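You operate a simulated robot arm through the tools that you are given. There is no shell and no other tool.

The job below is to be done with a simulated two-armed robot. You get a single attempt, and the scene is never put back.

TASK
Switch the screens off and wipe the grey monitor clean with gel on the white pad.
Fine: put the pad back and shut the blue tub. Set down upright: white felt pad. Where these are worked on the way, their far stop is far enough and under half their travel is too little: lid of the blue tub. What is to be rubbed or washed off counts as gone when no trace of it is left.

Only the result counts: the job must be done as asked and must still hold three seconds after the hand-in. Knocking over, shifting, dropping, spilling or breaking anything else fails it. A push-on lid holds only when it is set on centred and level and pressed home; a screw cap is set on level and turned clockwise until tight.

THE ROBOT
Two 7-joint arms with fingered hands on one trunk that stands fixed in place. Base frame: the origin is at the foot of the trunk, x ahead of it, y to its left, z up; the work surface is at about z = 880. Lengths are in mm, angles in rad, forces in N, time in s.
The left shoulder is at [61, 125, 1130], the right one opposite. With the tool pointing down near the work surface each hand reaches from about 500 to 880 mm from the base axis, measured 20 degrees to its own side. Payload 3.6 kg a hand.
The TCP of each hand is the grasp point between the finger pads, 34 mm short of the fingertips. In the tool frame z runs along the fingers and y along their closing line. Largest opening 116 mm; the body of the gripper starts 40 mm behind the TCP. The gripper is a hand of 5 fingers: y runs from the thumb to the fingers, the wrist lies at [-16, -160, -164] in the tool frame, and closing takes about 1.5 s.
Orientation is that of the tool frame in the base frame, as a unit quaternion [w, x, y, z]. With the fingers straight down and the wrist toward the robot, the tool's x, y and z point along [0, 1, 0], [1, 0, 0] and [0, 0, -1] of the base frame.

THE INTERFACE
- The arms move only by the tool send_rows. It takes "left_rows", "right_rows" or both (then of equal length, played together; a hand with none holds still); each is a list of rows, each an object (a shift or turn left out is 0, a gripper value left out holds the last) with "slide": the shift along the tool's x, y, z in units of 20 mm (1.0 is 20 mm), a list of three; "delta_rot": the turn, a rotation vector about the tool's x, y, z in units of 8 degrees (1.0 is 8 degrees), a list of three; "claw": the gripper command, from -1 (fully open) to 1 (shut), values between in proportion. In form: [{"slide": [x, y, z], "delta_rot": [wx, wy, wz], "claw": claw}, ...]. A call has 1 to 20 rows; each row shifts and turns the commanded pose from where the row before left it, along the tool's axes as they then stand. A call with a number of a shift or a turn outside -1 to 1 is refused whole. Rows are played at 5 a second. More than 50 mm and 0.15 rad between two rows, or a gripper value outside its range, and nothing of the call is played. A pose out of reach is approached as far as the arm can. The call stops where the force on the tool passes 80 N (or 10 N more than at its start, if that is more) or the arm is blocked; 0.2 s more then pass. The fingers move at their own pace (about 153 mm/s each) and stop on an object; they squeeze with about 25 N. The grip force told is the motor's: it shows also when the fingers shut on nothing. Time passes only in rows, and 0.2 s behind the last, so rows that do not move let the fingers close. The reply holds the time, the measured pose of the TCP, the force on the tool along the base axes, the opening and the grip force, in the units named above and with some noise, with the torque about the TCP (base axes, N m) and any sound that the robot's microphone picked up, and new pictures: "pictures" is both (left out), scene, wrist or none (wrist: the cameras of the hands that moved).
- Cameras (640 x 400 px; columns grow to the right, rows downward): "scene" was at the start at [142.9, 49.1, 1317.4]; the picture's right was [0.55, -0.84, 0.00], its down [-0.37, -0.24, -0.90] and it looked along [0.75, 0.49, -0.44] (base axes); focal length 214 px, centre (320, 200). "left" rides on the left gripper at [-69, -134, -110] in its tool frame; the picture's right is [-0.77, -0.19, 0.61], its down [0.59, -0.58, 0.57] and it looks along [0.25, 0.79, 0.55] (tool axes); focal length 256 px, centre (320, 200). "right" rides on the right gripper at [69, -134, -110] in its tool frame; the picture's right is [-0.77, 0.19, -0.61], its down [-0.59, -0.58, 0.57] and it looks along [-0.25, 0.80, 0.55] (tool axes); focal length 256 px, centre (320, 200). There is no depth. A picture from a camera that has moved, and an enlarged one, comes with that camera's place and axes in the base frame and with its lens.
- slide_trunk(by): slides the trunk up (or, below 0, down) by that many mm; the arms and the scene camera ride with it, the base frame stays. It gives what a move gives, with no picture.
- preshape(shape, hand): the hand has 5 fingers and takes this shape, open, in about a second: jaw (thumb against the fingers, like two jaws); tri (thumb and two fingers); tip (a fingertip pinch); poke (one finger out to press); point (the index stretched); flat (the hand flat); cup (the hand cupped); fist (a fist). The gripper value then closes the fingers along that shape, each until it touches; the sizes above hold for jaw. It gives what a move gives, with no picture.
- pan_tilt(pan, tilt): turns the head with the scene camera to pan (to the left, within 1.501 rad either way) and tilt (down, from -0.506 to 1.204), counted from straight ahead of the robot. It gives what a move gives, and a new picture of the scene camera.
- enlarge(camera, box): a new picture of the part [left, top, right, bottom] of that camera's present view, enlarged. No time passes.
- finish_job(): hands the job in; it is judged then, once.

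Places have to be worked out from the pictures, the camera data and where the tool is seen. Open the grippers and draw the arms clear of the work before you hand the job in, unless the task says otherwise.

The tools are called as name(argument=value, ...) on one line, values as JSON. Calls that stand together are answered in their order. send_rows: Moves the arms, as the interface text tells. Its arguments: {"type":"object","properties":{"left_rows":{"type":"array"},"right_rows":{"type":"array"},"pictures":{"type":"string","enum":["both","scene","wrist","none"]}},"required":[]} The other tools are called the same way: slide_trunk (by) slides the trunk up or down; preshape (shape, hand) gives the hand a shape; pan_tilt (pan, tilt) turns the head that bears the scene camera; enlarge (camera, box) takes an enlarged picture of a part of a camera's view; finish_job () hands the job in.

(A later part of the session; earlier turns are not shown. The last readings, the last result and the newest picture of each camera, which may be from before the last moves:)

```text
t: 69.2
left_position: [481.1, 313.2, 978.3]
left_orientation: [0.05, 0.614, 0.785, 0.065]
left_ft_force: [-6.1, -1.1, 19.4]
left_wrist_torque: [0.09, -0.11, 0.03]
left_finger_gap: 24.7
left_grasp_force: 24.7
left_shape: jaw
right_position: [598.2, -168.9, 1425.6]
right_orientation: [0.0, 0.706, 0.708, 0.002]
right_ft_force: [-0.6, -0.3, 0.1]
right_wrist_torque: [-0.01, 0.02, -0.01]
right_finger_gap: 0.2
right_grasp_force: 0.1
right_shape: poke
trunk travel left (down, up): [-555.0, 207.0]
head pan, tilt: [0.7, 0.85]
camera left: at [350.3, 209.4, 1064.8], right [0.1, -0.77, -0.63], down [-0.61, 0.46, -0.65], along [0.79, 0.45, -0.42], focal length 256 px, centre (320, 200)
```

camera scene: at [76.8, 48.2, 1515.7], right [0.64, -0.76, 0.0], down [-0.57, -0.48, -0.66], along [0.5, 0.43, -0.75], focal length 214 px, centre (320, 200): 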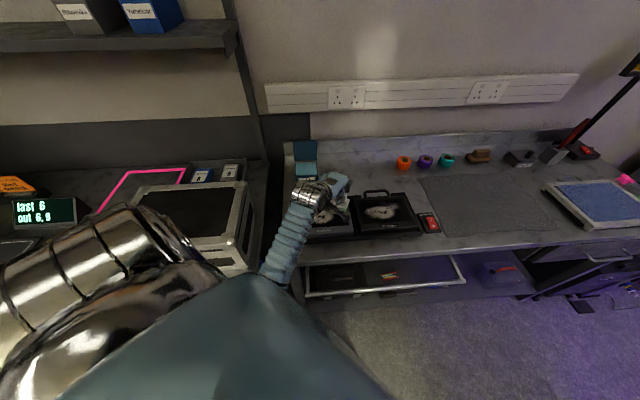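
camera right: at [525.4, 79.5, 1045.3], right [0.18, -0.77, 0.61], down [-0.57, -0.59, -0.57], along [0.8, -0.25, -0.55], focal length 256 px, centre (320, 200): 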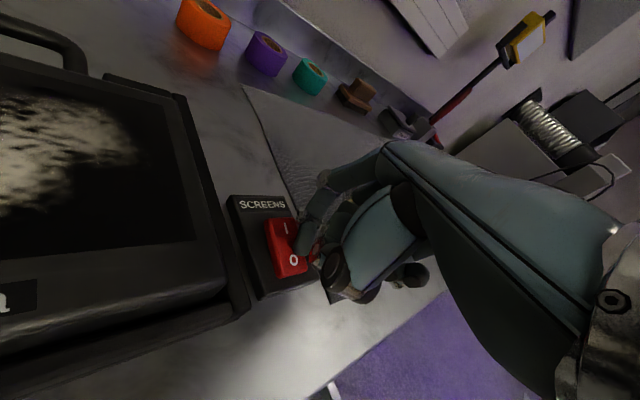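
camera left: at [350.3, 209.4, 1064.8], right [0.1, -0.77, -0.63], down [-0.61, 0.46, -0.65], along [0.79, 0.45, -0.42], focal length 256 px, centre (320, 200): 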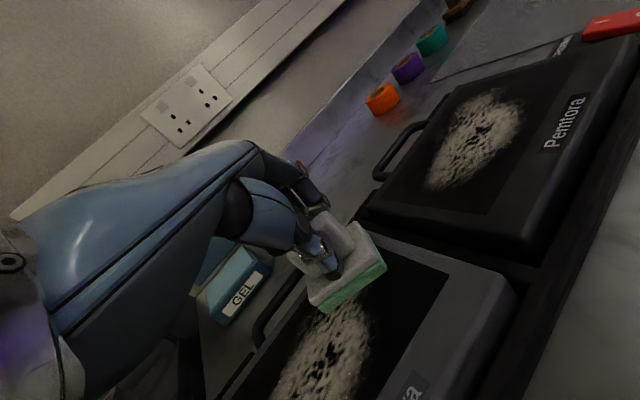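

Pressure is still near the far edge; the corner may be resting on the top bezel. I lift, move to the middle of the stain and touch down there to learn the true screen level.

send_rows(left_rows=[{"slide": [0, 0.065, -0.395]}, {"slide": [0.62, -0.75, -0.125]}, {"slide": [0.62, -0.75, -0.125]}, {"slide": [0.62, -0.75, -0.125]}, {"slide": [0, -0.04, 0.25]}, {"slide": [0, -0.012, 0.075]}, {"slide": [0, -0.012, 0.075]}])

enlarge(camera="scene", box=[270, 150, 400, 250])

enlarge(camera="left", box=[240, 180, 480, 380])

```text
t: 70.8
left_position: [427.9, 339.4, 977.7]
left_orientation: [0.05, 0.614, 0.785, 0.066]
left_ft_force: [-2.7, 1.0, 15.4]
left_wrist_torque: [0.15, -0.25, 0.04]
left_finger_gap: 24.7
left_grasp_force: 25.2
left_shape: jaw
right_position: [598.6, -168.8, 1425.0]
right_orientation: [0.0, 0.707, 0.708, 0.001]
right_ft_force: [0.6, -0.6, 0.3]
right_wrist_torque: [0.03, -0.03, -0.04]
right_finger_gap: 0.0
right_grasp_force: 0.1
right_shape: poke
trunk travel left (down, up): [-555.0, 207.0]
head pan, tilt: [0.7, 0.85]
camera scene: at [74.6, 47.0, 1516.0], right [0.64, -0.76, 0.0], down [-0.57, -0.48, -0.66], along [0.51, 0.43, -0.75], focal length 214 px, centre (320, 200)
camera left: at [297.4, 235.2, 1064.7], right [0.1, -0.77, -0.64], down [-0.6, 0.46, -0.65], along [0.79, 0.45, -0.42], focal length 256 px, centre (320, 200)
```

scene: 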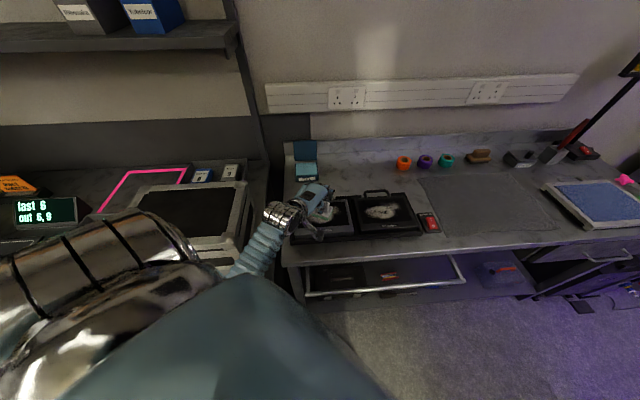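
left: 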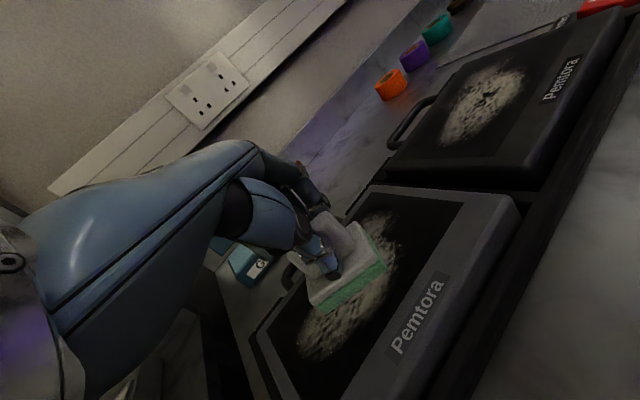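

```text
4.00 times, centred on (335, 200) of scene
camera zoom: at [74.6, 47.0, 1516.0], right [0.64, -0.76, 0.0], down [-0.57, -0.48, -0.66], along [0.51, 0.43, -0.75], focal length 858 px, centre (260, 200)
```

zoom: 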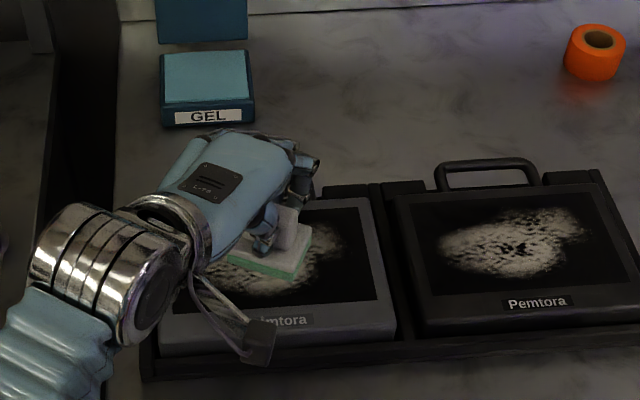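

```text
2.00 times, centred on (360, 280) of left
camera zoom: at [297.4, 235.2, 1064.7], right [0.1, -0.77, -0.64], down [-0.6, 0.46, -0.65], along [0.79, 0.45, -0.42], focal length 512 px, centre (240, 40)
```

zoom: 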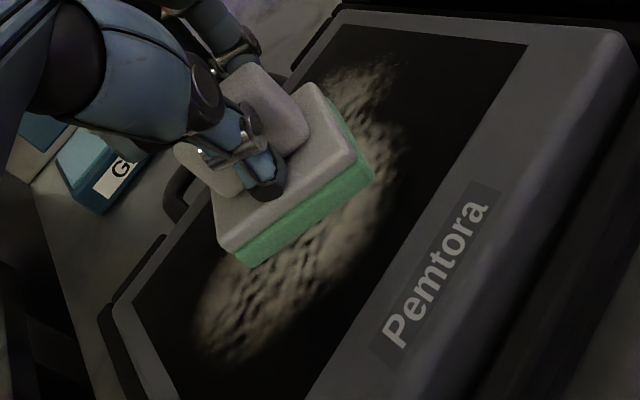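

The contact height is the same here (z ≈ 978), so the screen is level; the pad needs about 2 degrees more forward tilt. I correct it, press lightly and start wiping along the screen's length.

send_rows(left_rows=[{"slide": [0, -0.01, 0.06], "delta_rot": [-0.22, 0, 0]}, {"slide": [-0.78, 0.444, 0.088]}, {"slide": [-0.78, 0.444, 0.088]}, {"slide": [-0.78, 0.444, 0.088]}])

enlarge(camera="left", box=[240, 180, 480, 380])

enlarge(camera="scene", box=[270, 150, 400, 250])

```text
t: 71.8
left_position: [464.5, 298.1, 978.3]
left_orientation: [0.061, 0.614, 0.784, 0.076]
left_ft_force: [-5.5, 6.8, 27.6]
left_wrist_torque: [0.11, 0.15, -0.04]
left_finger_gap: 24.9
left_grasp_force: 25.2
left_shape: jaw
right_position: [596.6, -168.4, 1424.7]
right_orientation: [0.0, 0.707, 0.707, 0.001]
right_ft_force: [-0.1, 0.2, 0.2]
right_wrist_torque: [0.01, 0.01, 0.04]
right_finger_gap: 0.0
right_grasp_force: 0.0
right_shape: poke
trunk travel left (down, up): [-555.0, 207.0]
head pan, tilt: [0.7, 0.85]
camera scene: at [73.5, 47.3, 1516.0], right [0.64, -0.77, 0.0], down [-0.57, -0.48, -0.66], along [0.51, 0.43, -0.75], focal length 214 px, centre (320, 200)
camera left: at [331.7, 195.1, 1059.6], right [0.12, -0.76, -0.64], down [-0.58, 0.46, -0.67], along [0.8, 0.45, -0.39], focal length 256 px, centre (320, 200)
```

scene: 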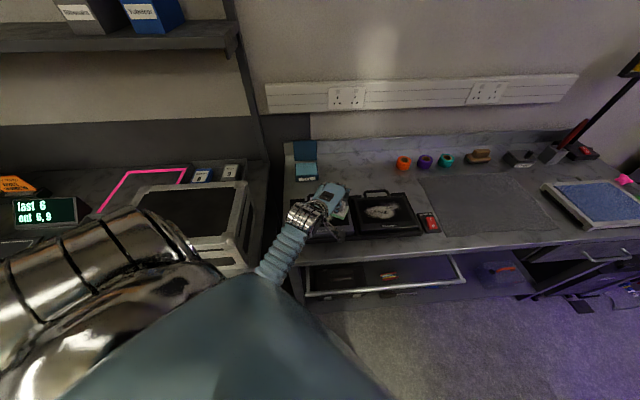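
left: 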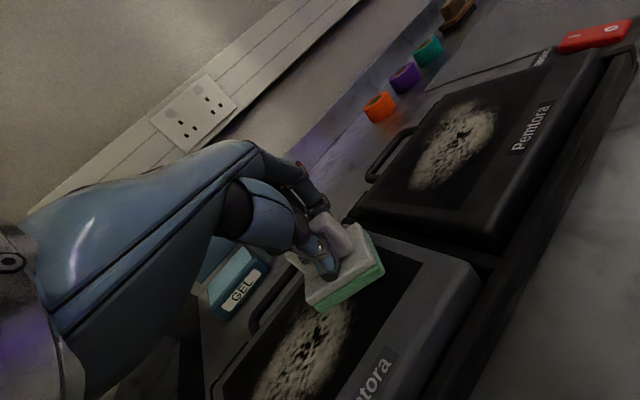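

```text
2.00 times, centred on (360, 280) of left
camera zoom: at [331.7, 195.1, 1059.6], right [0.12, -0.76, -0.64], down [-0.58, 0.46, -0.67], along [0.8, 0.45, -0.39], focal length 512 px, centre (240, 40)
```

zoom: 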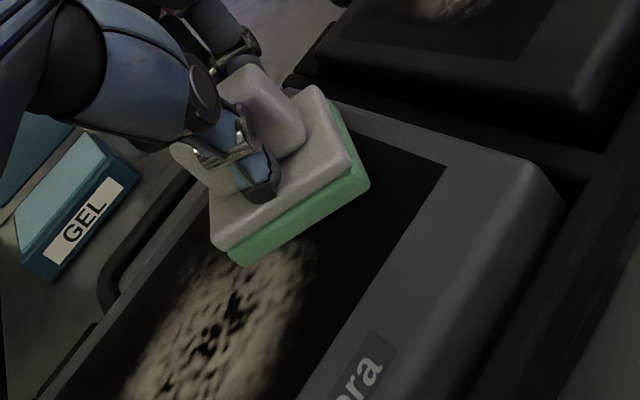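

```text
4.00 times, centred on (335, 200) of scene
camera zoom: at [73.5, 47.3, 1516.0], right [0.64, -0.77, 0.0], down [-0.57, -0.48, -0.66], along [0.51, 0.43, -0.75], focal length 858 px, centre (260, 200)
```

zoom: 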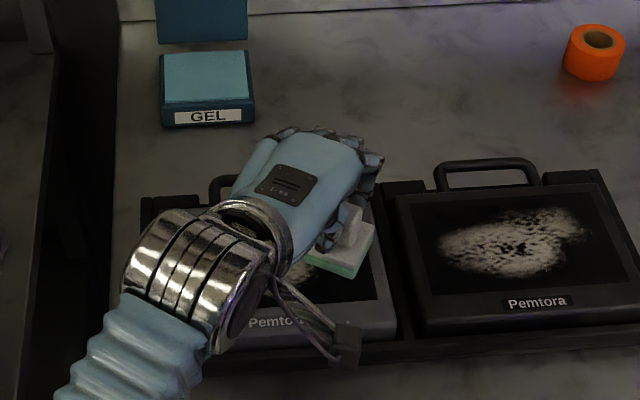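

The right end of the stain is being wiped at about 27 N with even contact. I wipe back along the full length.

send_rows(left_rows=[{"slide": [0.78, -0.444, -0.088]}, {"slide": [0.78, -0.444, -0.088]}, {"slide": [0.78, -0.444, -0.088]}, {"slide": [0.78, -0.444, -0.088]}, {"slide": [0.78, -0.444, -0.088]}, {"slide": [0.78, -0.444, -0.088]}])

enlarge(camera="left", box=[240, 150, 520, 350])

enlarge(camera="scene", box=[270, 150, 400, 250])

```text
t: 73.2
left_position: [390.3, 376.3, 976.9]
left_orientation: [0.058, 0.613, 0.784, 0.077]
left_ft_force: [5.4, -5.5, 22.2]
left_wrist_torque: [-0.16, -0.18, -0.02]
left_finger_gap: 25.9
left_grasp_force: 25.2
left_shape: jaw
right_position: [600.0, -170.2, 1423.5]
right_orientation: [-0.001, 0.706, 0.708, 0.0]
right_ft_force: [-0.8, -0.4, -0.4]
right_wrist_torque: [-0.04, -0.03, 0.01]
right_finger_gap: 0.2
right_grasp_force: 0.1
right_shape: poke
trunk travel left (down, up): [-555.0, 207.0]
head pan, tilt: [0.7, 0.85]
camera scene: at [75.4, 45.7, 1515.9], right [0.64, -0.76, 0.0], down [-0.57, -0.48, -0.66], along [0.51, 0.43, -0.75], focal length 214 px, centre (320, 200)
camera left: at [257.1, 273.0, 1059.3], right [0.12, -0.76, -0.64], down [-0.59, 0.46, -0.66], along [0.8, 0.45, -0.39], focal length 256 px, centre (320, 200)
```

scene: 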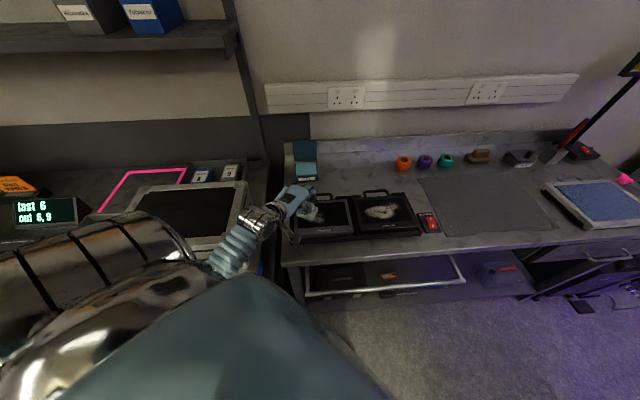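
left: 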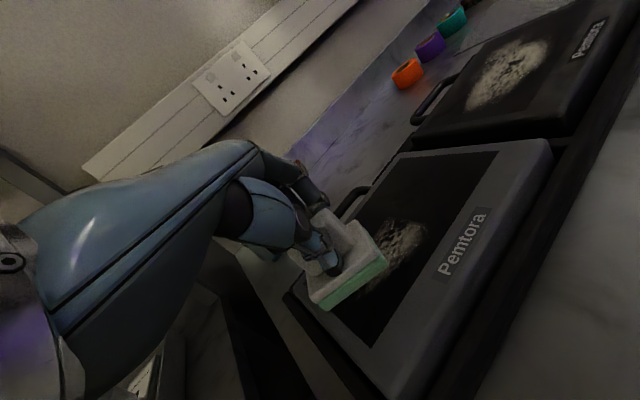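

```text
2.00 times, centred on (380, 250) of left
camera zoom: at [257.1, 273.0, 1059.3], right [0.12, -0.76, -0.64], down [-0.59, 0.46, -0.66], along [0.8, 0.45, -0.39], focal length 512 px, centre (200, 100)
```

zoom: 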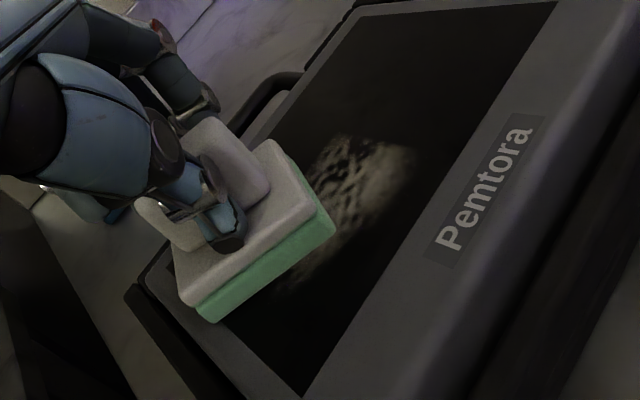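

```text
4.00 times, centred on (335, 200) of scene
camera zoom: at [75.4, 45.7, 1515.9], right [0.64, -0.76, 0.0], down [-0.57, -0.48, -0.66], along [0.51, 0.43, -0.75], focal length 858 px, centre (260, 200)
```

zoom: 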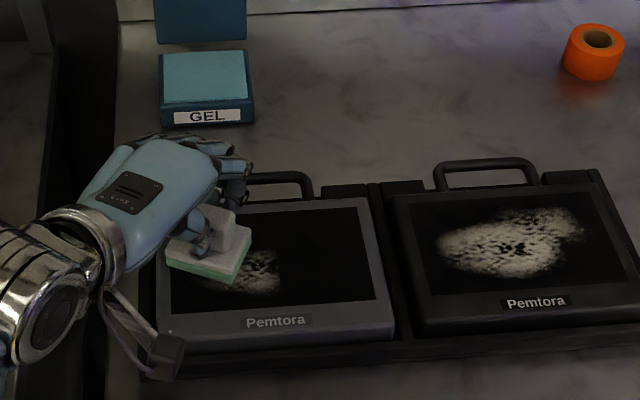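

Wiping works: only a patch at lower-left of centre remains. I shift the lane 28 mm toward me and stroke along it.

send_rows(left_rows=[{"slide": [-0.35, -0.594, -0.117]}, {"slide": [-0.35, -0.594, -0.117]}, {"slide": [-0.78, 0.444, 0.088]}, {"slide": [-0.78, 0.444, 0.088]}, {"slide": [-0.78, 0.444, 0.088]}, {"slide": [-0.78, 0.444, 0.088]}, {"slide": [-0.78, 0.444, 0.088]}])

enlarge(camera="left", box=[240, 150, 520, 350])

enlarge(camera="scene", box=[270, 150, 400, 250])

```text
t: 74.8
left_position: [432.4, 290.9, 976.6]
left_orientation: [0.06, 0.614, 0.783, 0.076]
left_ft_force: [-4.7, 6.0, 23.9]
left_wrist_torque: [0.16, 0.07, 0.01]
left_finger_gap: 25.4
left_grasp_force: 25.9
left_shape: jaw
right_position: [597.2, -169.4, 1424.7]
right_orientation: [0.0, 0.707, 0.707, 0.0]
right_ft_force: [0.9, 0.0, 0.7]
right_wrist_torque: [0.02, 0.0, 0.0]
right_finger_gap: 0.0
right_grasp_force: 0.0
right_shape: poke
trunk travel left (down, up): [-555.0, 207.0]
head pan, tilt: [0.7, 0.85]
camera scene: at [74.1, 47.1, 1515.9], right [0.64, -0.77, 0.0], down [-0.57, -0.48, -0.66], along [0.51, 0.43, -0.75], focal length 214 px, centre (320, 200)
camera left: at [299.7, 188.3, 1059.7], right [0.12, -0.76, -0.64], down [-0.59, 0.46, -0.66], along [0.8, 0.45, -0.39], focal length 256 px, centre (320, 200)
```

scene: 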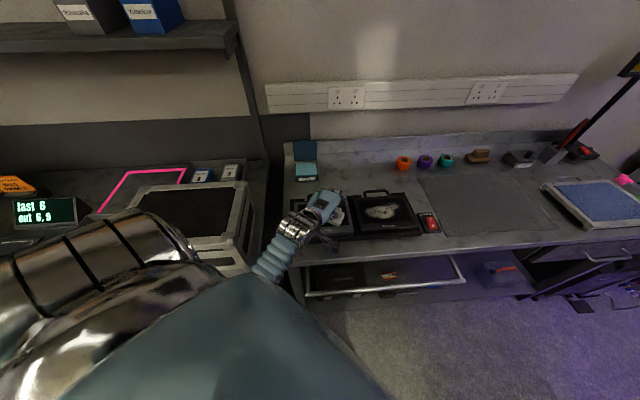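
left: 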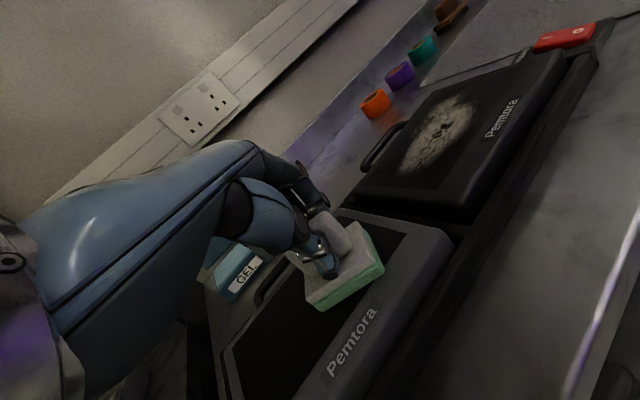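

```text
2.00 times, centred on (380, 250) of left
camera zoom: at [299.7, 188.3, 1059.7], right [0.12, -0.76, -0.64], down [-0.59, 0.46, -0.66], along [0.8, 0.45, -0.39], focal length 512 px, centre (200, 100)
```

zoom: 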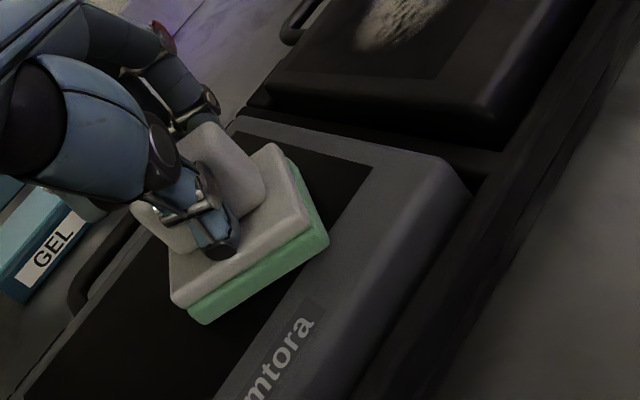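

```text
4.00 times, centred on (335, 200) of scene
camera zoom: at [74.1, 47.1, 1515.9], right [0.64, -0.77, 0.0], down [-0.57, -0.48, -0.66], along [0.51, 0.43, -0.75], focal length 858 px, centre (260, 200)
```

zoom: 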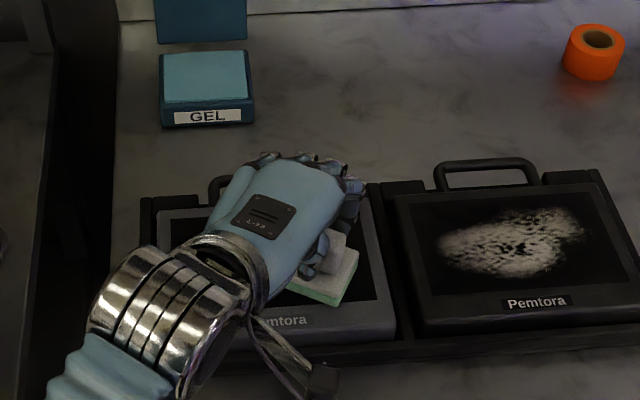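

The visible area looks clean. To leave no trace I stroke back along this lane and then do a third lane along the top.

send_rows(left_rows=[{"slide": [0.78, -0.444, -0.088]}, {"slide": [0.78, -0.444, -0.088]}, {"slide": [0.78, -0.444, -0.088]}, {"slide": [0.78, -0.444, -0.088]}, {"slide": [0.78, -0.444, -0.088]}, {"slide": [0.42, 0.71, 0.14]}, {"slide": [0.42, 0.71, 0.14]}, {"slide": [0.33, 0.57, 0.112]}])

enlarge(camera="left", box=[240, 150, 520, 350])

enlarge(camera="scene", box=[270, 150, 400, 250])

```text
t: 76.6
left_position: [402.4, 388.8, 977.1]
left_orientation: [0.059, 0.614, 0.783, 0.075]
left_ft_force: [-7.3, -4.8, 18.4]
left_wrist_torque: [-0.19, 0.08, -0.06]
left_finger_gap: 24.8
left_grasp_force: 25.2
left_shape: jaw
right_position: [598.0, -171.1, 1425.8]
right_orientation: [-0.001, 0.708, 0.707, 0.001]
right_ft_force: [-0.1, 0.7, -0.7]
right_wrist_torque: [0.01, 0.0, 0.01]
right_finger_gap: 0.3
right_grasp_force: 0.0
right_shape: poke
trunk travel left (down, up): [-555.0, 207.0]
head pan, tilt: [0.7, 0.85]
camera scene: at [73.9, 45.9, 1516.0], right [0.65, -0.76, 0.0], down [-0.57, -0.48, -0.66], along [0.51, 0.43, -0.75], focal length 214 px, centre (320, 200)
camera left: at [270.2, 285.7, 1060.2], right [0.12, -0.76, -0.64], down [-0.59, 0.46, -0.66], along [0.8, 0.45, -0.39], focal length 256 px, centre (320, 200)
```

scene: 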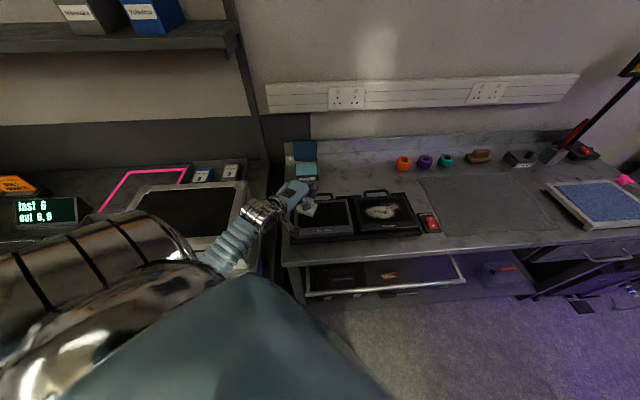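
left: 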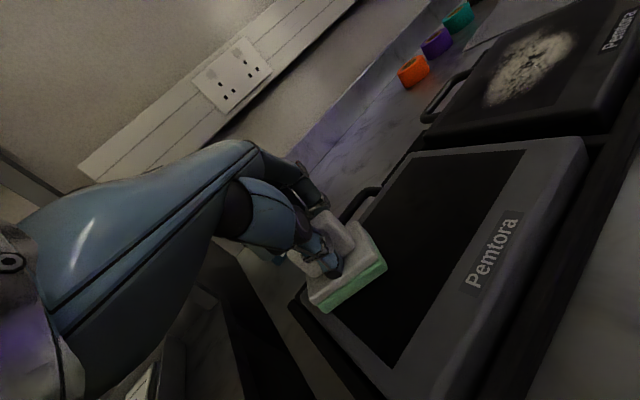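

```text
2.00 times, centred on (380, 250) of left
camera zoom: at [270.2, 285.7, 1060.2], right [0.12, -0.76, -0.64], down [-0.59, 0.46, -0.66], along [0.8, 0.45, -0.39], focal length 512 px, centre (200, 100)
```

zoom: 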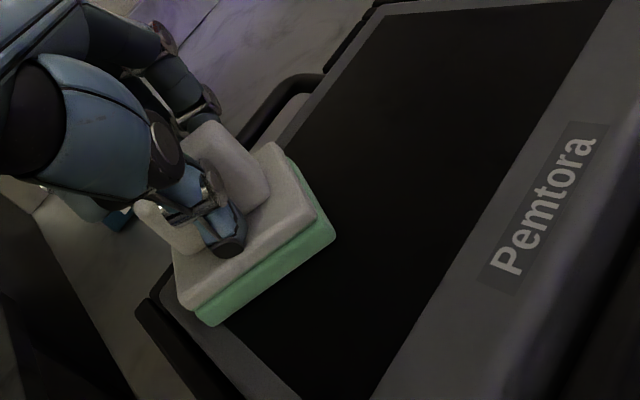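

```text
4.00 times, centred on (335, 200) of scene
camera zoom: at [73.9, 45.9, 1516.0], right [0.65, -0.76, 0.0], down [-0.57, -0.48, -0.66], along [0.51, 0.43, -0.75], focal length 858 px, centre (260, 200)
```

zoom: 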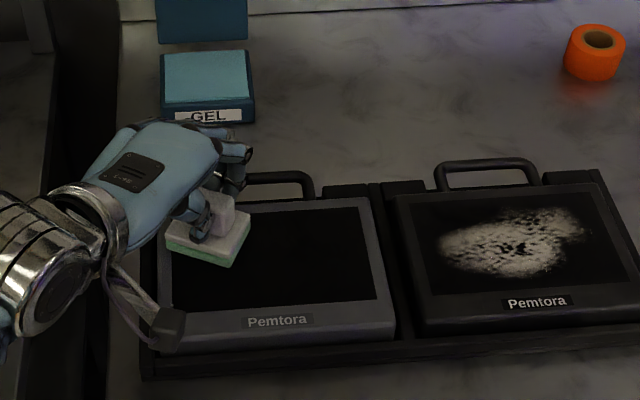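

All the visible screen is clean. I run the top lane to the right as well, then lift off and inspect the whole screen.

send_rows(left_rows=[{"slide": [-0.78, 0.444, 0.088]}, {"slide": [-0.78, 0.444, 0.088]}, {"slide": [-0.78, 0.444, 0.088]}, {"slide": [-0.78, 0.444, 0.088]}, {"slide": [-0.78, 0.444, 0.088]}, {"slide": [-0.69, 0.39, 0.078]}, {"slide": [-0.35, -0.594, -0.117]}, {"slide": [-0.35, -0.594, -0.117]}, {"slide": [0.78, -0.444, -0.088]}, {"slide": [0.78, -0.444, -0.088]}, {"slide": [0, 0.1, -0.49]}, {"slide": [0, 0.19, -0.97]}, {"slide": [0, 0.19, -0.97]}, {"slide": [0, 0.19, -0.97]}])

enlarge(camera="left", box=[240, 150, 600, 400])

enlarge(camera="scene", box=[270, 150, 400, 250])

```text
t: 79.6
left_position: [432.2, 321.6, 1044.1]
left_orientation: [0.056, 0.613, 0.784, 0.074]
left_ft_force: [0.8, -0.1, -1.2]
left_wrist_torque: [-0.04, 0.0, -0.02]
left_finger_gap: 24.8
left_grasp_force: 24.8
left_shape: jaw
right_position: [599.7, -168.3, 1423.4]
right_orientation: [-0.001, 0.706, 0.708, -0.001]
right_ft_force: [-0.7, 0.2, 0.2]
right_wrist_torque: [0.0, -0.01, 0.0]
right_finger_gap: 0.0
right_grasp_force: 0.0
right_shape: poke
trunk travel left (down, up): [-555.0, 207.0]
head pan, tilt: [0.7, 0.85]
camera scene: at [76.5, 48.1, 1515.7], right [0.64, -0.76, 0.0], down [-0.57, -0.48, -0.66], along [0.5, 0.43, -0.75], focal length 214 px, centre (320, 200)
camera left: at [300.0, 216.9, 1127.1], right [0.12, -0.76, -0.64], down [-0.59, 0.46, -0.66], along [0.8, 0.45, -0.4], focal length 256 px, centre (320, 200)
```

scene: 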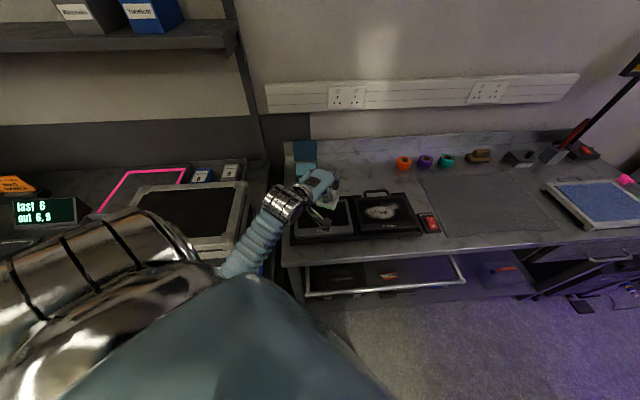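
left: 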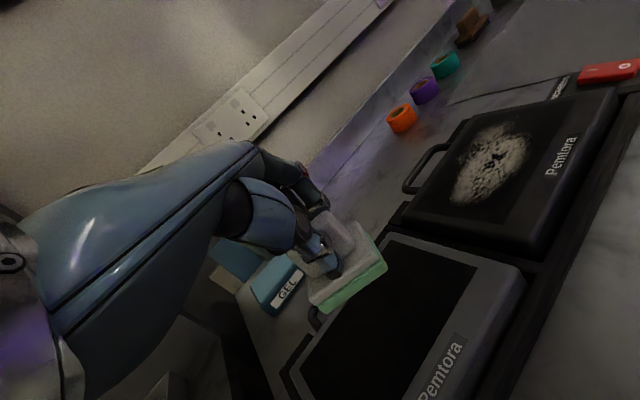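

```text
1.60 times, centred on (420, 275) of left
camera zoom: at [300.0, 216.9, 1127.1], right [0.12, -0.76, -0.64], down [-0.59, 0.46, -0.66], along [0.8, 0.45, -0.4], focal length 410 px, centre (160, 80)
```

zoom: 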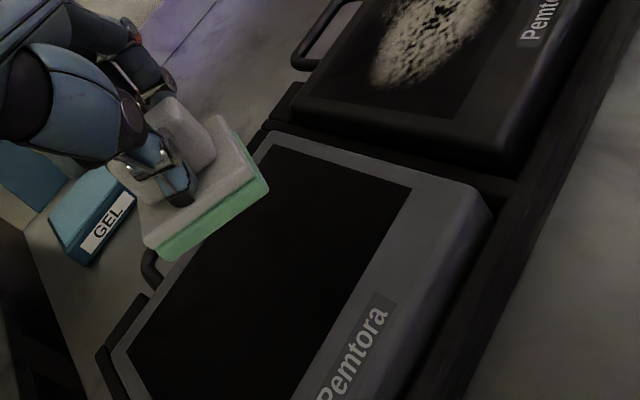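

```text
4.00 times, centred on (335, 200) of scene
camera zoom: at [76.5, 48.1, 1515.7], right [0.64, -0.76, 0.0], down [-0.57, -0.48, -0.66], along [0.5, 0.43, -0.75], focal length 858 px, centre (260, 200)
```

zoom: 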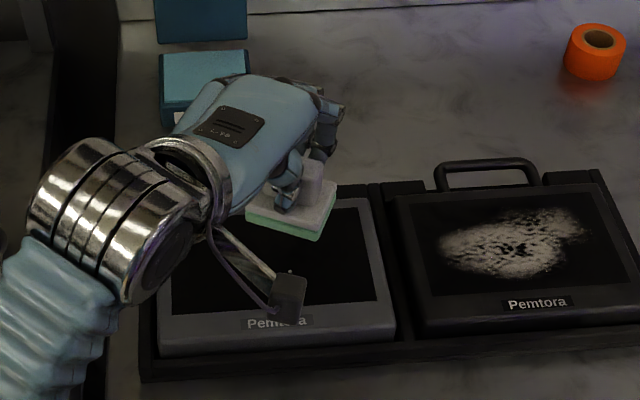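

The screen looks clean. I lift further and carry the pad toward its home spot, keeping it high.

send_rows(left_rows=[{"slide": [0, 0.194, -0.98]}, {"slide": [0, 0.194, -0.98]}, {"slide": [0, 0.194, -0.98]}, {"slide": [0.184, 0.9, 0.178]}, {"slide": [0.184, 0.9, 0.178]}, {"slide": [0.184, 0.9, 0.178]}, {"slide": [0.184, 0.9, 0.178]}, {"slide": [0.184, 0.9, 0.178]}, {"slide": [0.184, 0.9, 0.178]}, {"slide": [0.184, 0.9, 0.178]}, {"slide": [0.184, 0.9, 0.178]}, {"slide": [0.184, 0.9, 0.178]}, {"slide": [0.184, 0.9, 0.178], "delta_rot": [0, 0.12, -0.617]}, {"slide": [0.2, 0.8, 0.16], "delta_rot": [0, 0.12, -0.617]}, {"delta_rot": [0, 0.12, -0.617]}, {"delta_rot": [0, 0.12, -0.617]}, {"delta_rot": [0, 0.12, -0.617]}, {"delta_rot": [0, 0.12, -0.617]}])

enlarge(camera="scene", box=[270, 150, 400, 250])

enlarge(camera="scene", box=[290, 190, 370, 245])

```text
t: 83.4
left_position: [617.6, 408.6, 1101.8]
left_orientation: [0.034, 0.388, 0.917, 0.087]
left_ft_force: [0.2, -1.2, -0.7]
left_wrist_torque: [0.0, 0.01, 0.0]
left_finger_gap: 24.9
left_grasp_force: 24.7
left_shape: jaw
right_position: [602.0, -168.4, 1423.2]
right_orientation: [0.0, 0.708, 0.707, 0.0]
right_ft_force: [0.0, 0.3, -0.4]
right_wrist_torque: [-0.03, 0.01, 0.02]
right_finger_gap: 0.2
right_grasp_force: 0.0
right_shape: poke
trunk travel left (down, up): [-555.0, 207.0]
head pan, tilt: [0.7, 0.85]
camera scene: at [77.1, 47.5, 1515.7], right [0.64, -0.77, 0.0], down [-0.58, -0.48, -0.66], along [0.5, 0.43, -0.75], focal length 214 px, centre (320, 200)
camera left: at [555.5, 252.9, 1184.3], right [0.49, -0.6, -0.64], down [-0.74, 0.1, -0.66], along [0.46, 0.79, -0.39], focal length 256 px, centre (320, 200)
```

scene: 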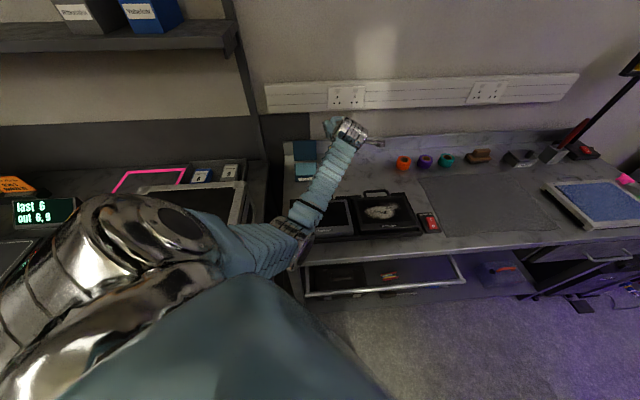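
left: 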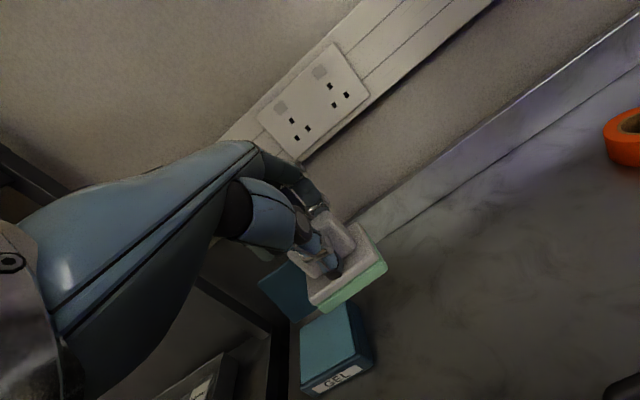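

```text
4.00 times, centred on (335, 200) of scene
camera zoom: at [77.1, 47.5, 1515.7], right [0.64, -0.77, 0.0], down [-0.58, -0.48, -0.66], along [0.5, 0.43, -0.75], focal length 858 px, centre (260, 200)
```

zoom: 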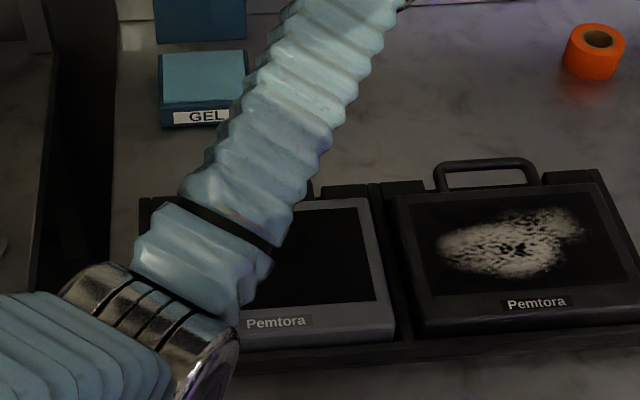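

```text
7.27 times, centred on (330, 218) of scene
camera zoom: at [77.1, 47.5, 1515.7], right [0.64, -0.77, 0.0], down [-0.58, -0.48, -0.66], along [0.5, 0.43, -0.75], focal length 1560 px, centre (247, 73)
```

zoom: 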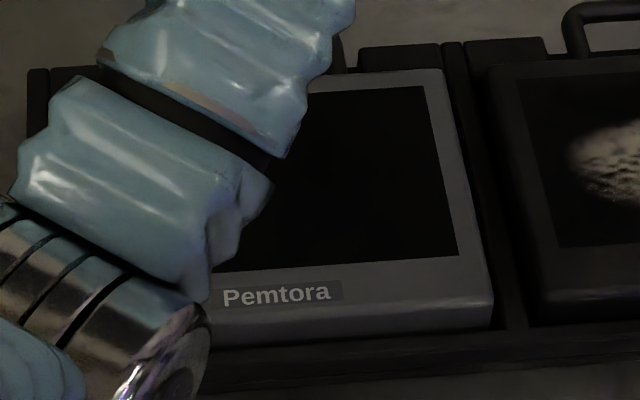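

The monitor still shows clean everywhere visible. I lower the trunk back by 80 mm and move over the pad's home spot.

slide_trunk(by=-80)

send_rows(left_rows=[{"slide": [-0.31, 0.9, 0.17]}, {"slide": [-0.31, 0.9, 0.17]}, {"slide": [-0.31, 0.9, 0.17]}, {"slide": [0, -0.1, 0.5]}, {"slide": [0, -0.186, 0.98]}, {"slide": [0, -0.1, 0.5]}])

enlarge(camera="left", box=[260, 180, 440, 340])

```text
t: 84.6
left_position: [616.7, 409.8, 1021.3]
left_orientation: [0.036, 0.388, 0.917, 0.088]
left_ft_force: [-0.1, 0.3, -1.7]
left_wrist_torque: [-0.02, 0.04, -0.03]
left_finger_gap: 24.9
left_grasp_force: 25.3
left_shape: jaw
right_position: [601.4, -168.0, 1343.7]
right_orientation: [0.0, 0.707, 0.707, 0.0]
right_ft_force: [0.1, -0.4, -0.3]
right_wrist_torque: [0.0, -0.02, -0.01]
right_finger_gap: 0.0
right_grasp_force: 0.1
right_shape: poke
trunk travel left (down, up): [-475.0, 287.0]
head pan, tilt: [0.7, 0.85]
```

```text
t: 86.0
left_position: [667.4, 434.1, 982.0]
left_orientation: [0.035, 0.389, 0.917, 0.087]
left_ft_force: [-0.2, 0.1, -1.1]
left_wrist_torque: [0.0, 0.0, 0.01]
left_finger_gap: 24.9
left_grasp_force: 24.7
left_shape: jaw
right_position: [601.5, -168.8, 1343.7]
right_orientation: [-0.001, 0.707, 0.707, -0.001]
right_ft_force: [-0.3, 0.1, 0.4]
right_wrist_torque: [0.01, 0.02, 0.01]
right_finger_gap: 0.0
right_grasp_force: 0.0
right_shape: poke
trunk travel left (down, up): [-475.0, 287.0]
head pan, tilt: [0.7, 0.85]
camera scene: at [86.7, 48.1, 1435.3], right [0.64, -0.76, 0.0], down [-0.57, -0.48, -0.66], along [0.5, 0.43, -0.75], focal length 214 px, centre (320, 200)
camera left: at [606.9, 278.9, 1064.4], right [0.48, -0.6, -0.64], down [-0.74, 0.1, -0.66], along [0.46, 0.79, -0.39], focal length 256 px, centre (320, 200)
```

scene: 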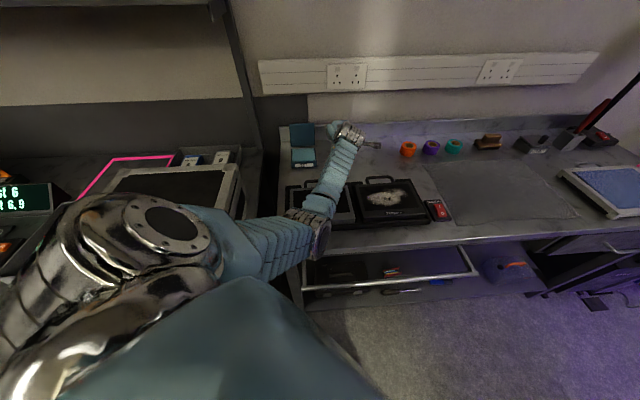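
left: 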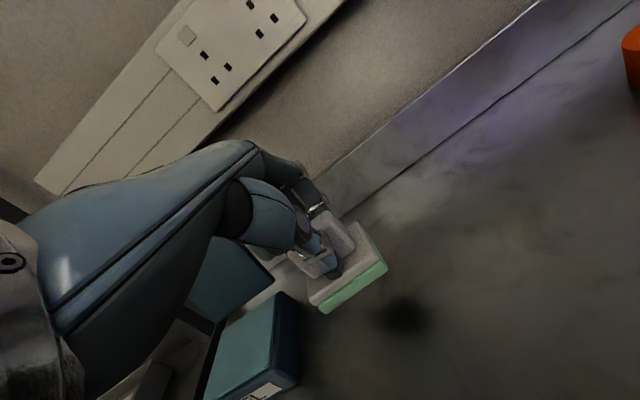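

```text
2.50 times, centred on (350, 260) of left
camera zoom: at [606.9, 278.9, 1064.4], right [0.48, -0.6, -0.64], down [-0.74, 0.1, -0.66], along [0.46, 0.79, -0.39], focal length 640 px, centre (245, 50)
```

zoom: 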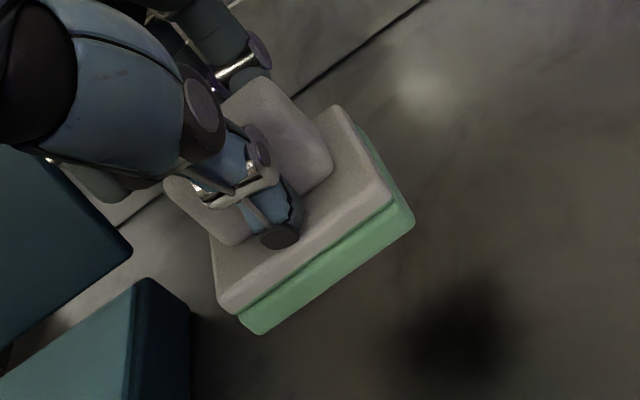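

Comparing with the pad's original outline, it needs about 3 mm forward, 4 mm right and a 2 degree correction. I apply that and descend to about 7 mm above the bench.

send_rows(left_rows=[{"slide": [-0.215, 0.14, 0.026], "delta_rot": [0, 0.25, 0.25]}, {"slide": [0, -0.12, 0.62]}, {"slide": [0, -0.12, 0.62]}, {"slide": [0, -0.12, 0.62]}], pictures="wrist")

enlarge(camera="left", box=[260, 180, 440, 340])

```text
t: 87.0
left_position: [672.2, 434.0, 943.2]
left_orientation: [0.018, 0.403, 0.91, 0.094]
left_ft_force: [0.4, -0.5, -0.2]
left_wrist_torque: [0.03, -0.02, 0.01]
left_finger_gap: 25.0
left_grasp_force: 24.4
left_shape: jaw
right_position: [600.6, -169.2, 1343.1]
right_orientation: [-0.001, 0.706, 0.708, -0.001]
right_ft_force: [0.2, -0.4, 0.1]
right_wrist_torque: [0.0, 0.05, 0.02]
right_finger_gap: 0.1
right_grasp_force: 0.1
right_shape: poke
trunk travel left (down, up): [-475.0, 287.0]
head pan, tilt: [0.7, 0.85]
camera left: at [608.0, 278.1, 1022.8], right [0.45, -0.59, -0.67], down [-0.76, 0.14, -0.64], along [0.47, 0.79, -0.38], focal length 256 px, centre (320, 200)
```

left: 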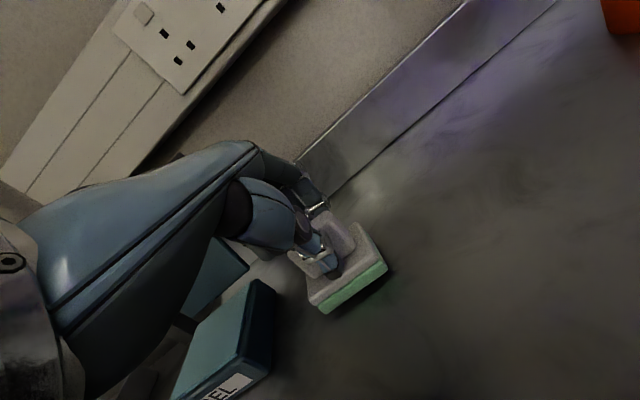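

```text
2.50 times, centred on (350, 260) of left
camera zoom: at [608.0, 278.1, 1022.8], right [0.45, -0.59, -0.67], down [-0.76, 0.14, -0.64], along [0.47, 0.79, -0.38], focal length 640 px, centre (245, 50)
```

zoom: 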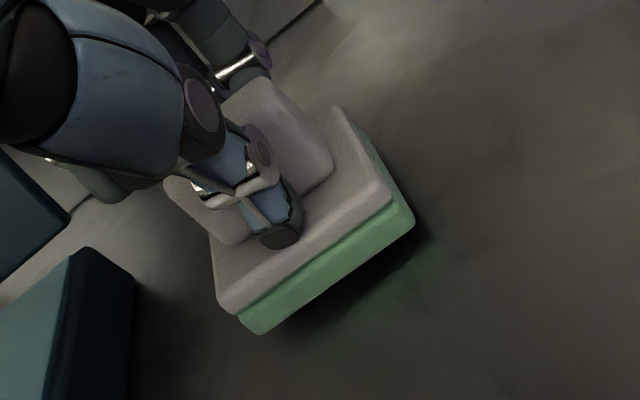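

The pad is just above the bench. I step down gently until it rests flat.

send_rows(left_rows=[{"slide": [0, -0.018, 0.098]}, {"slide": [0, -0.018, 0.098]}, {"slide": [0, -0.014, 0.074]}], pictures="wrist")

enlarge(camera="left", box=[260, 180, 440, 340])

```text
t: 87.8
left_position: [672.8, 435.0, 938.2]
left_orientation: [0.018, 0.402, 0.911, 0.096]
left_ft_force: [-0.9, -0.4, 3.4]
left_wrist_torque: [-0.03, -0.09, 0.01]
left_finger_gap: 24.9
left_grasp_force: 24.8
left_shape: jaw
right_position: [600.4, -168.5, 1343.6]
right_orientation: [0.001, 0.706, 0.708, 0.0]
right_ft_force: [0.4, 0.6, 0.0]
right_wrist_torque: [-0.02, -0.02, -0.01]
right_finger_gap: 0.0
right_grasp_force: 0.0
right_shape: poke
trunk travel left (down, up): [-475.0, 287.0]
head pan, tilt: [0.7, 0.85]
camera left: at [607.9, 278.2, 1018.7], right [0.45, -0.59, -0.67], down [-0.76, 0.14, -0.64], along [0.47, 0.79, -0.38], focal length 256 px, centre (320, 200)
```

left: 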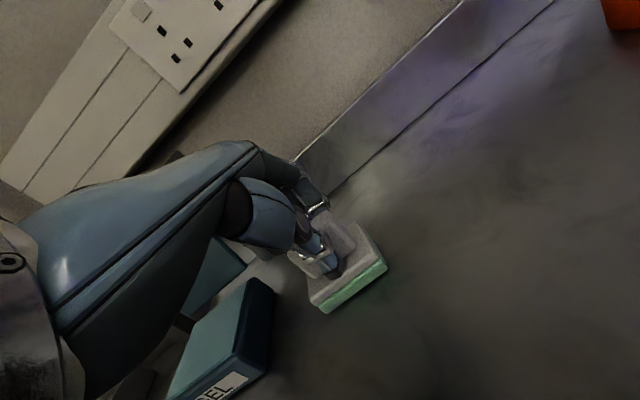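

```text
2.50 times, centred on (350, 260) of left
camera zoom: at [607.9, 278.2, 1018.7], right [0.45, -0.59, -0.67], down [-0.76, 0.14, -0.64], along [0.47, 0.79, -0.38], focal length 640 px, centre (245, 50)
```

zoom: 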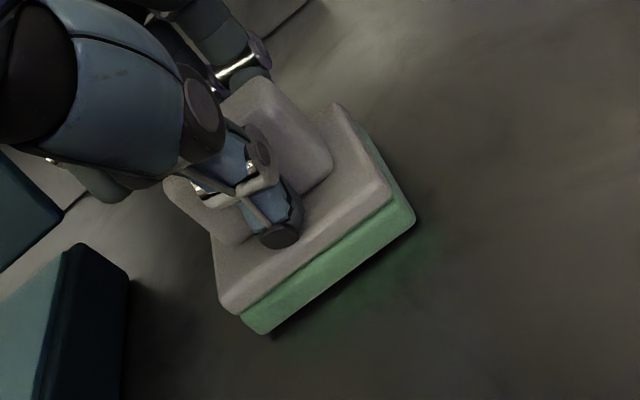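

First contact is at z ≈ 938 with 3 N. I press 1.5 mm further and open the fingers slowly.

send_rows(left_rows=[{"slide": [0, -0.014, 0.074]}, {"claw": 0.6}, {"claw": 0.55}, {"claw": 0.5}, {"claw": 0.45}, {"claw": 0.35}, {"claw": 0.2}, {"claw": 0.0}], pictures="wrist")

enlarge(camera="left", box=[260, 180, 440, 340])

```text
t: 89.6
left_position: [670.8, 432.9, 931.8]
left_orientation: [0.016, 0.403, 0.911, 0.092]
left_ft_force: [-0.3, -0.5, -0.6]
left_wrist_torque: [0.02, -0.01, -0.01]
left_finger_gap: 57.8
left_grasp_force: 0.0
left_shape: jaw
right_position: [600.5, -167.9, 1342.3]
right_orientation: [-0.001, 0.707, 0.707, -0.001]
right_ft_force: [0.0, -0.2, 0.6]
right_wrist_torque: [-0.02, -0.03, 0.01]
right_finger_gap: 0.0
right_grasp_force: 0.0
right_shape: poke
trunk travel left (down, up): [-475.0, 287.0]
head pan, tilt: [0.7, 0.85]
camera left: at [608.1, 277.6, 1013.5], right [0.45, -0.59, -0.67], down [-0.76, 0.14, -0.63], along [0.47, 0.79, -0.39], focal length 256 px, centre (320, 200)
```

left: 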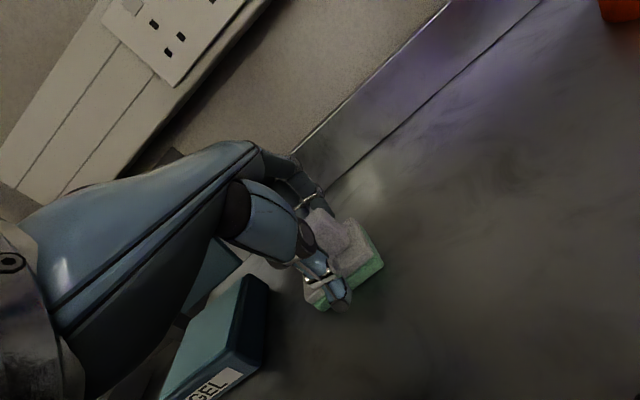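

```text
2.50 times, centred on (350, 260) of left
camera zoom: at [608.1, 277.6, 1013.5], right [0.45, -0.59, -0.67], down [-0.76, 0.14, -0.63], along [0.47, 0.79, -0.39], focal length 640 px, centre (245, 50)
```

zoom: 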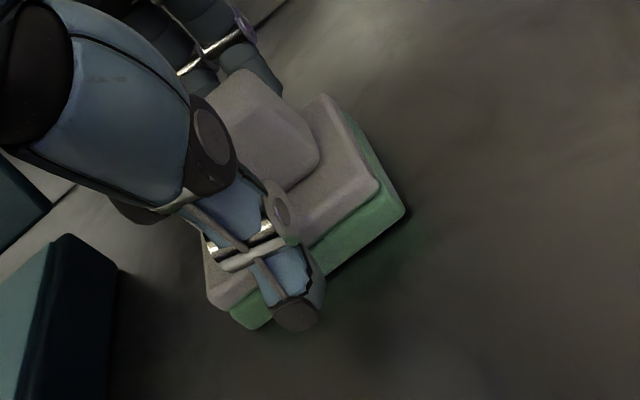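

The pad is released and seems flat. I open a bit wider and lift straight up, then check its place.

send_rows(left_rows=[{"claw": -0.2}, {"slide": [0, 0.09, -0.49]}, {"slide": [0, 0.186, -0.98]}, {"slide": [0, 0.186, -0.98]}, {"slide": [0, 0.186, -0.98]}, {"slide": [0, 0.186, -0.98]}, {"slide": [0, 0.186, -0.98], "delta_rot": [0.45, -0.1, -0.1]}, {"slide": [0, 0.15, -0.98], "delta_rot": [0.45, -0.1, -0.1]}, {"delta_rot": [0.45, -0.05, -0.05]}])

enlarge(camera="left", box=[320, 240, 480, 360])

enlarge(camera="scene", box=[280, 110, 400, 210])

```text
t: 91.6
left_position: [676.1, 431.0, 1066.6]
left_orientation: [-0.003, 0.389, 0.921, 0.0]
left_ft_force: [0.0, -1.0, 0.8]
left_wrist_torque: [-0.01, -0.01, 0.01]
left_finger_gap: 69.3
left_grasp_force: 0.1
left_shape: jaw
right_position: [601.7, -167.7, 1343.9]
right_orientation: [0.0, 0.707, 0.707, 0.0]
right_ft_force: [0.7, 0.6, -0.5]
right_wrist_torque: [0.01, -0.01, 0.01]
right_finger_gap: 0.0
right_grasp_force: 0.1
right_shape: poke
trunk travel left (down, up): [-475.0, 287.0]
head pan, tilt: [0.7, 0.85]
camera scene: at [86.8, 48.2, 1435.2], right [0.64, -0.76, 0.0], down [-0.57, -0.48, -0.66], along [0.5, 0.43, -0.75], focal length 214 px, centre (320, 200)
camera left: at [628.0, 287.6, 1176.4], right [0.4, -0.68, -0.62], down [-0.83, 0.02, -0.56], along [0.39, 0.73, -0.55], focal length 256 px, centre (320, 200)
```

scene: 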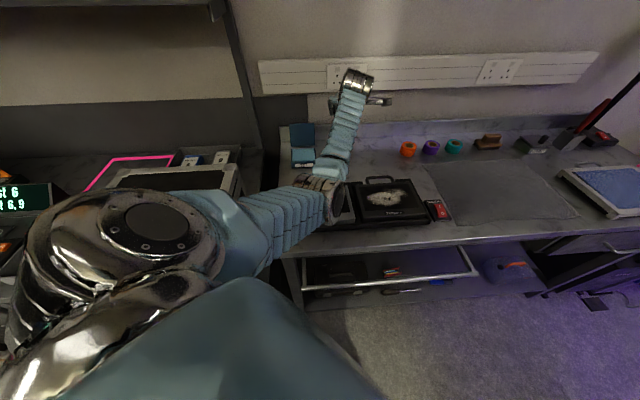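
left: 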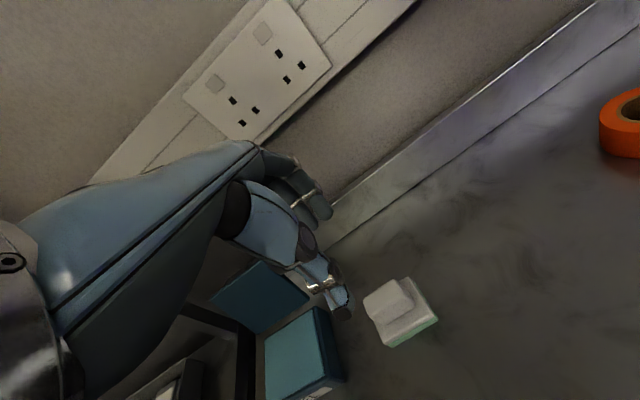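

```text
3.33 times, centred on (400, 300) of left
camera zoom: at [628.0, 287.6, 1176.4], right [0.4, -0.68, -0.62], down [-0.83, 0.02, -0.56], along [0.39, 0.73, -0.55], focal length 853 px, centre (53, -133)
```

zoom: 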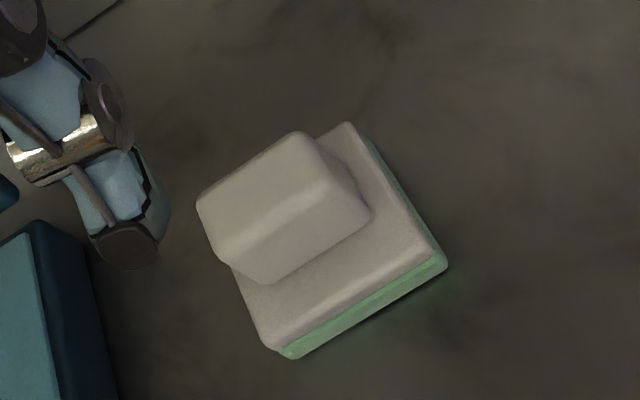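

```text
4.00 times, centred on (340, 160) of scene
camera zoom: at [86.8, 48.2, 1435.2], right [0.64, -0.76, 0.0], down [-0.57, -0.48, -0.66], along [0.5, 0.43, -0.75], focal length 858 px, centre (240, 360)
```

zoom: 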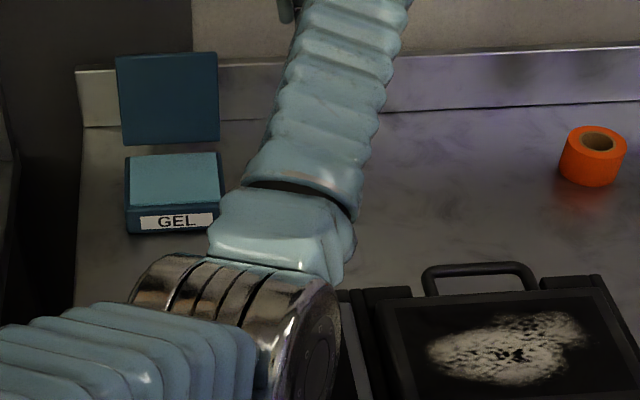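

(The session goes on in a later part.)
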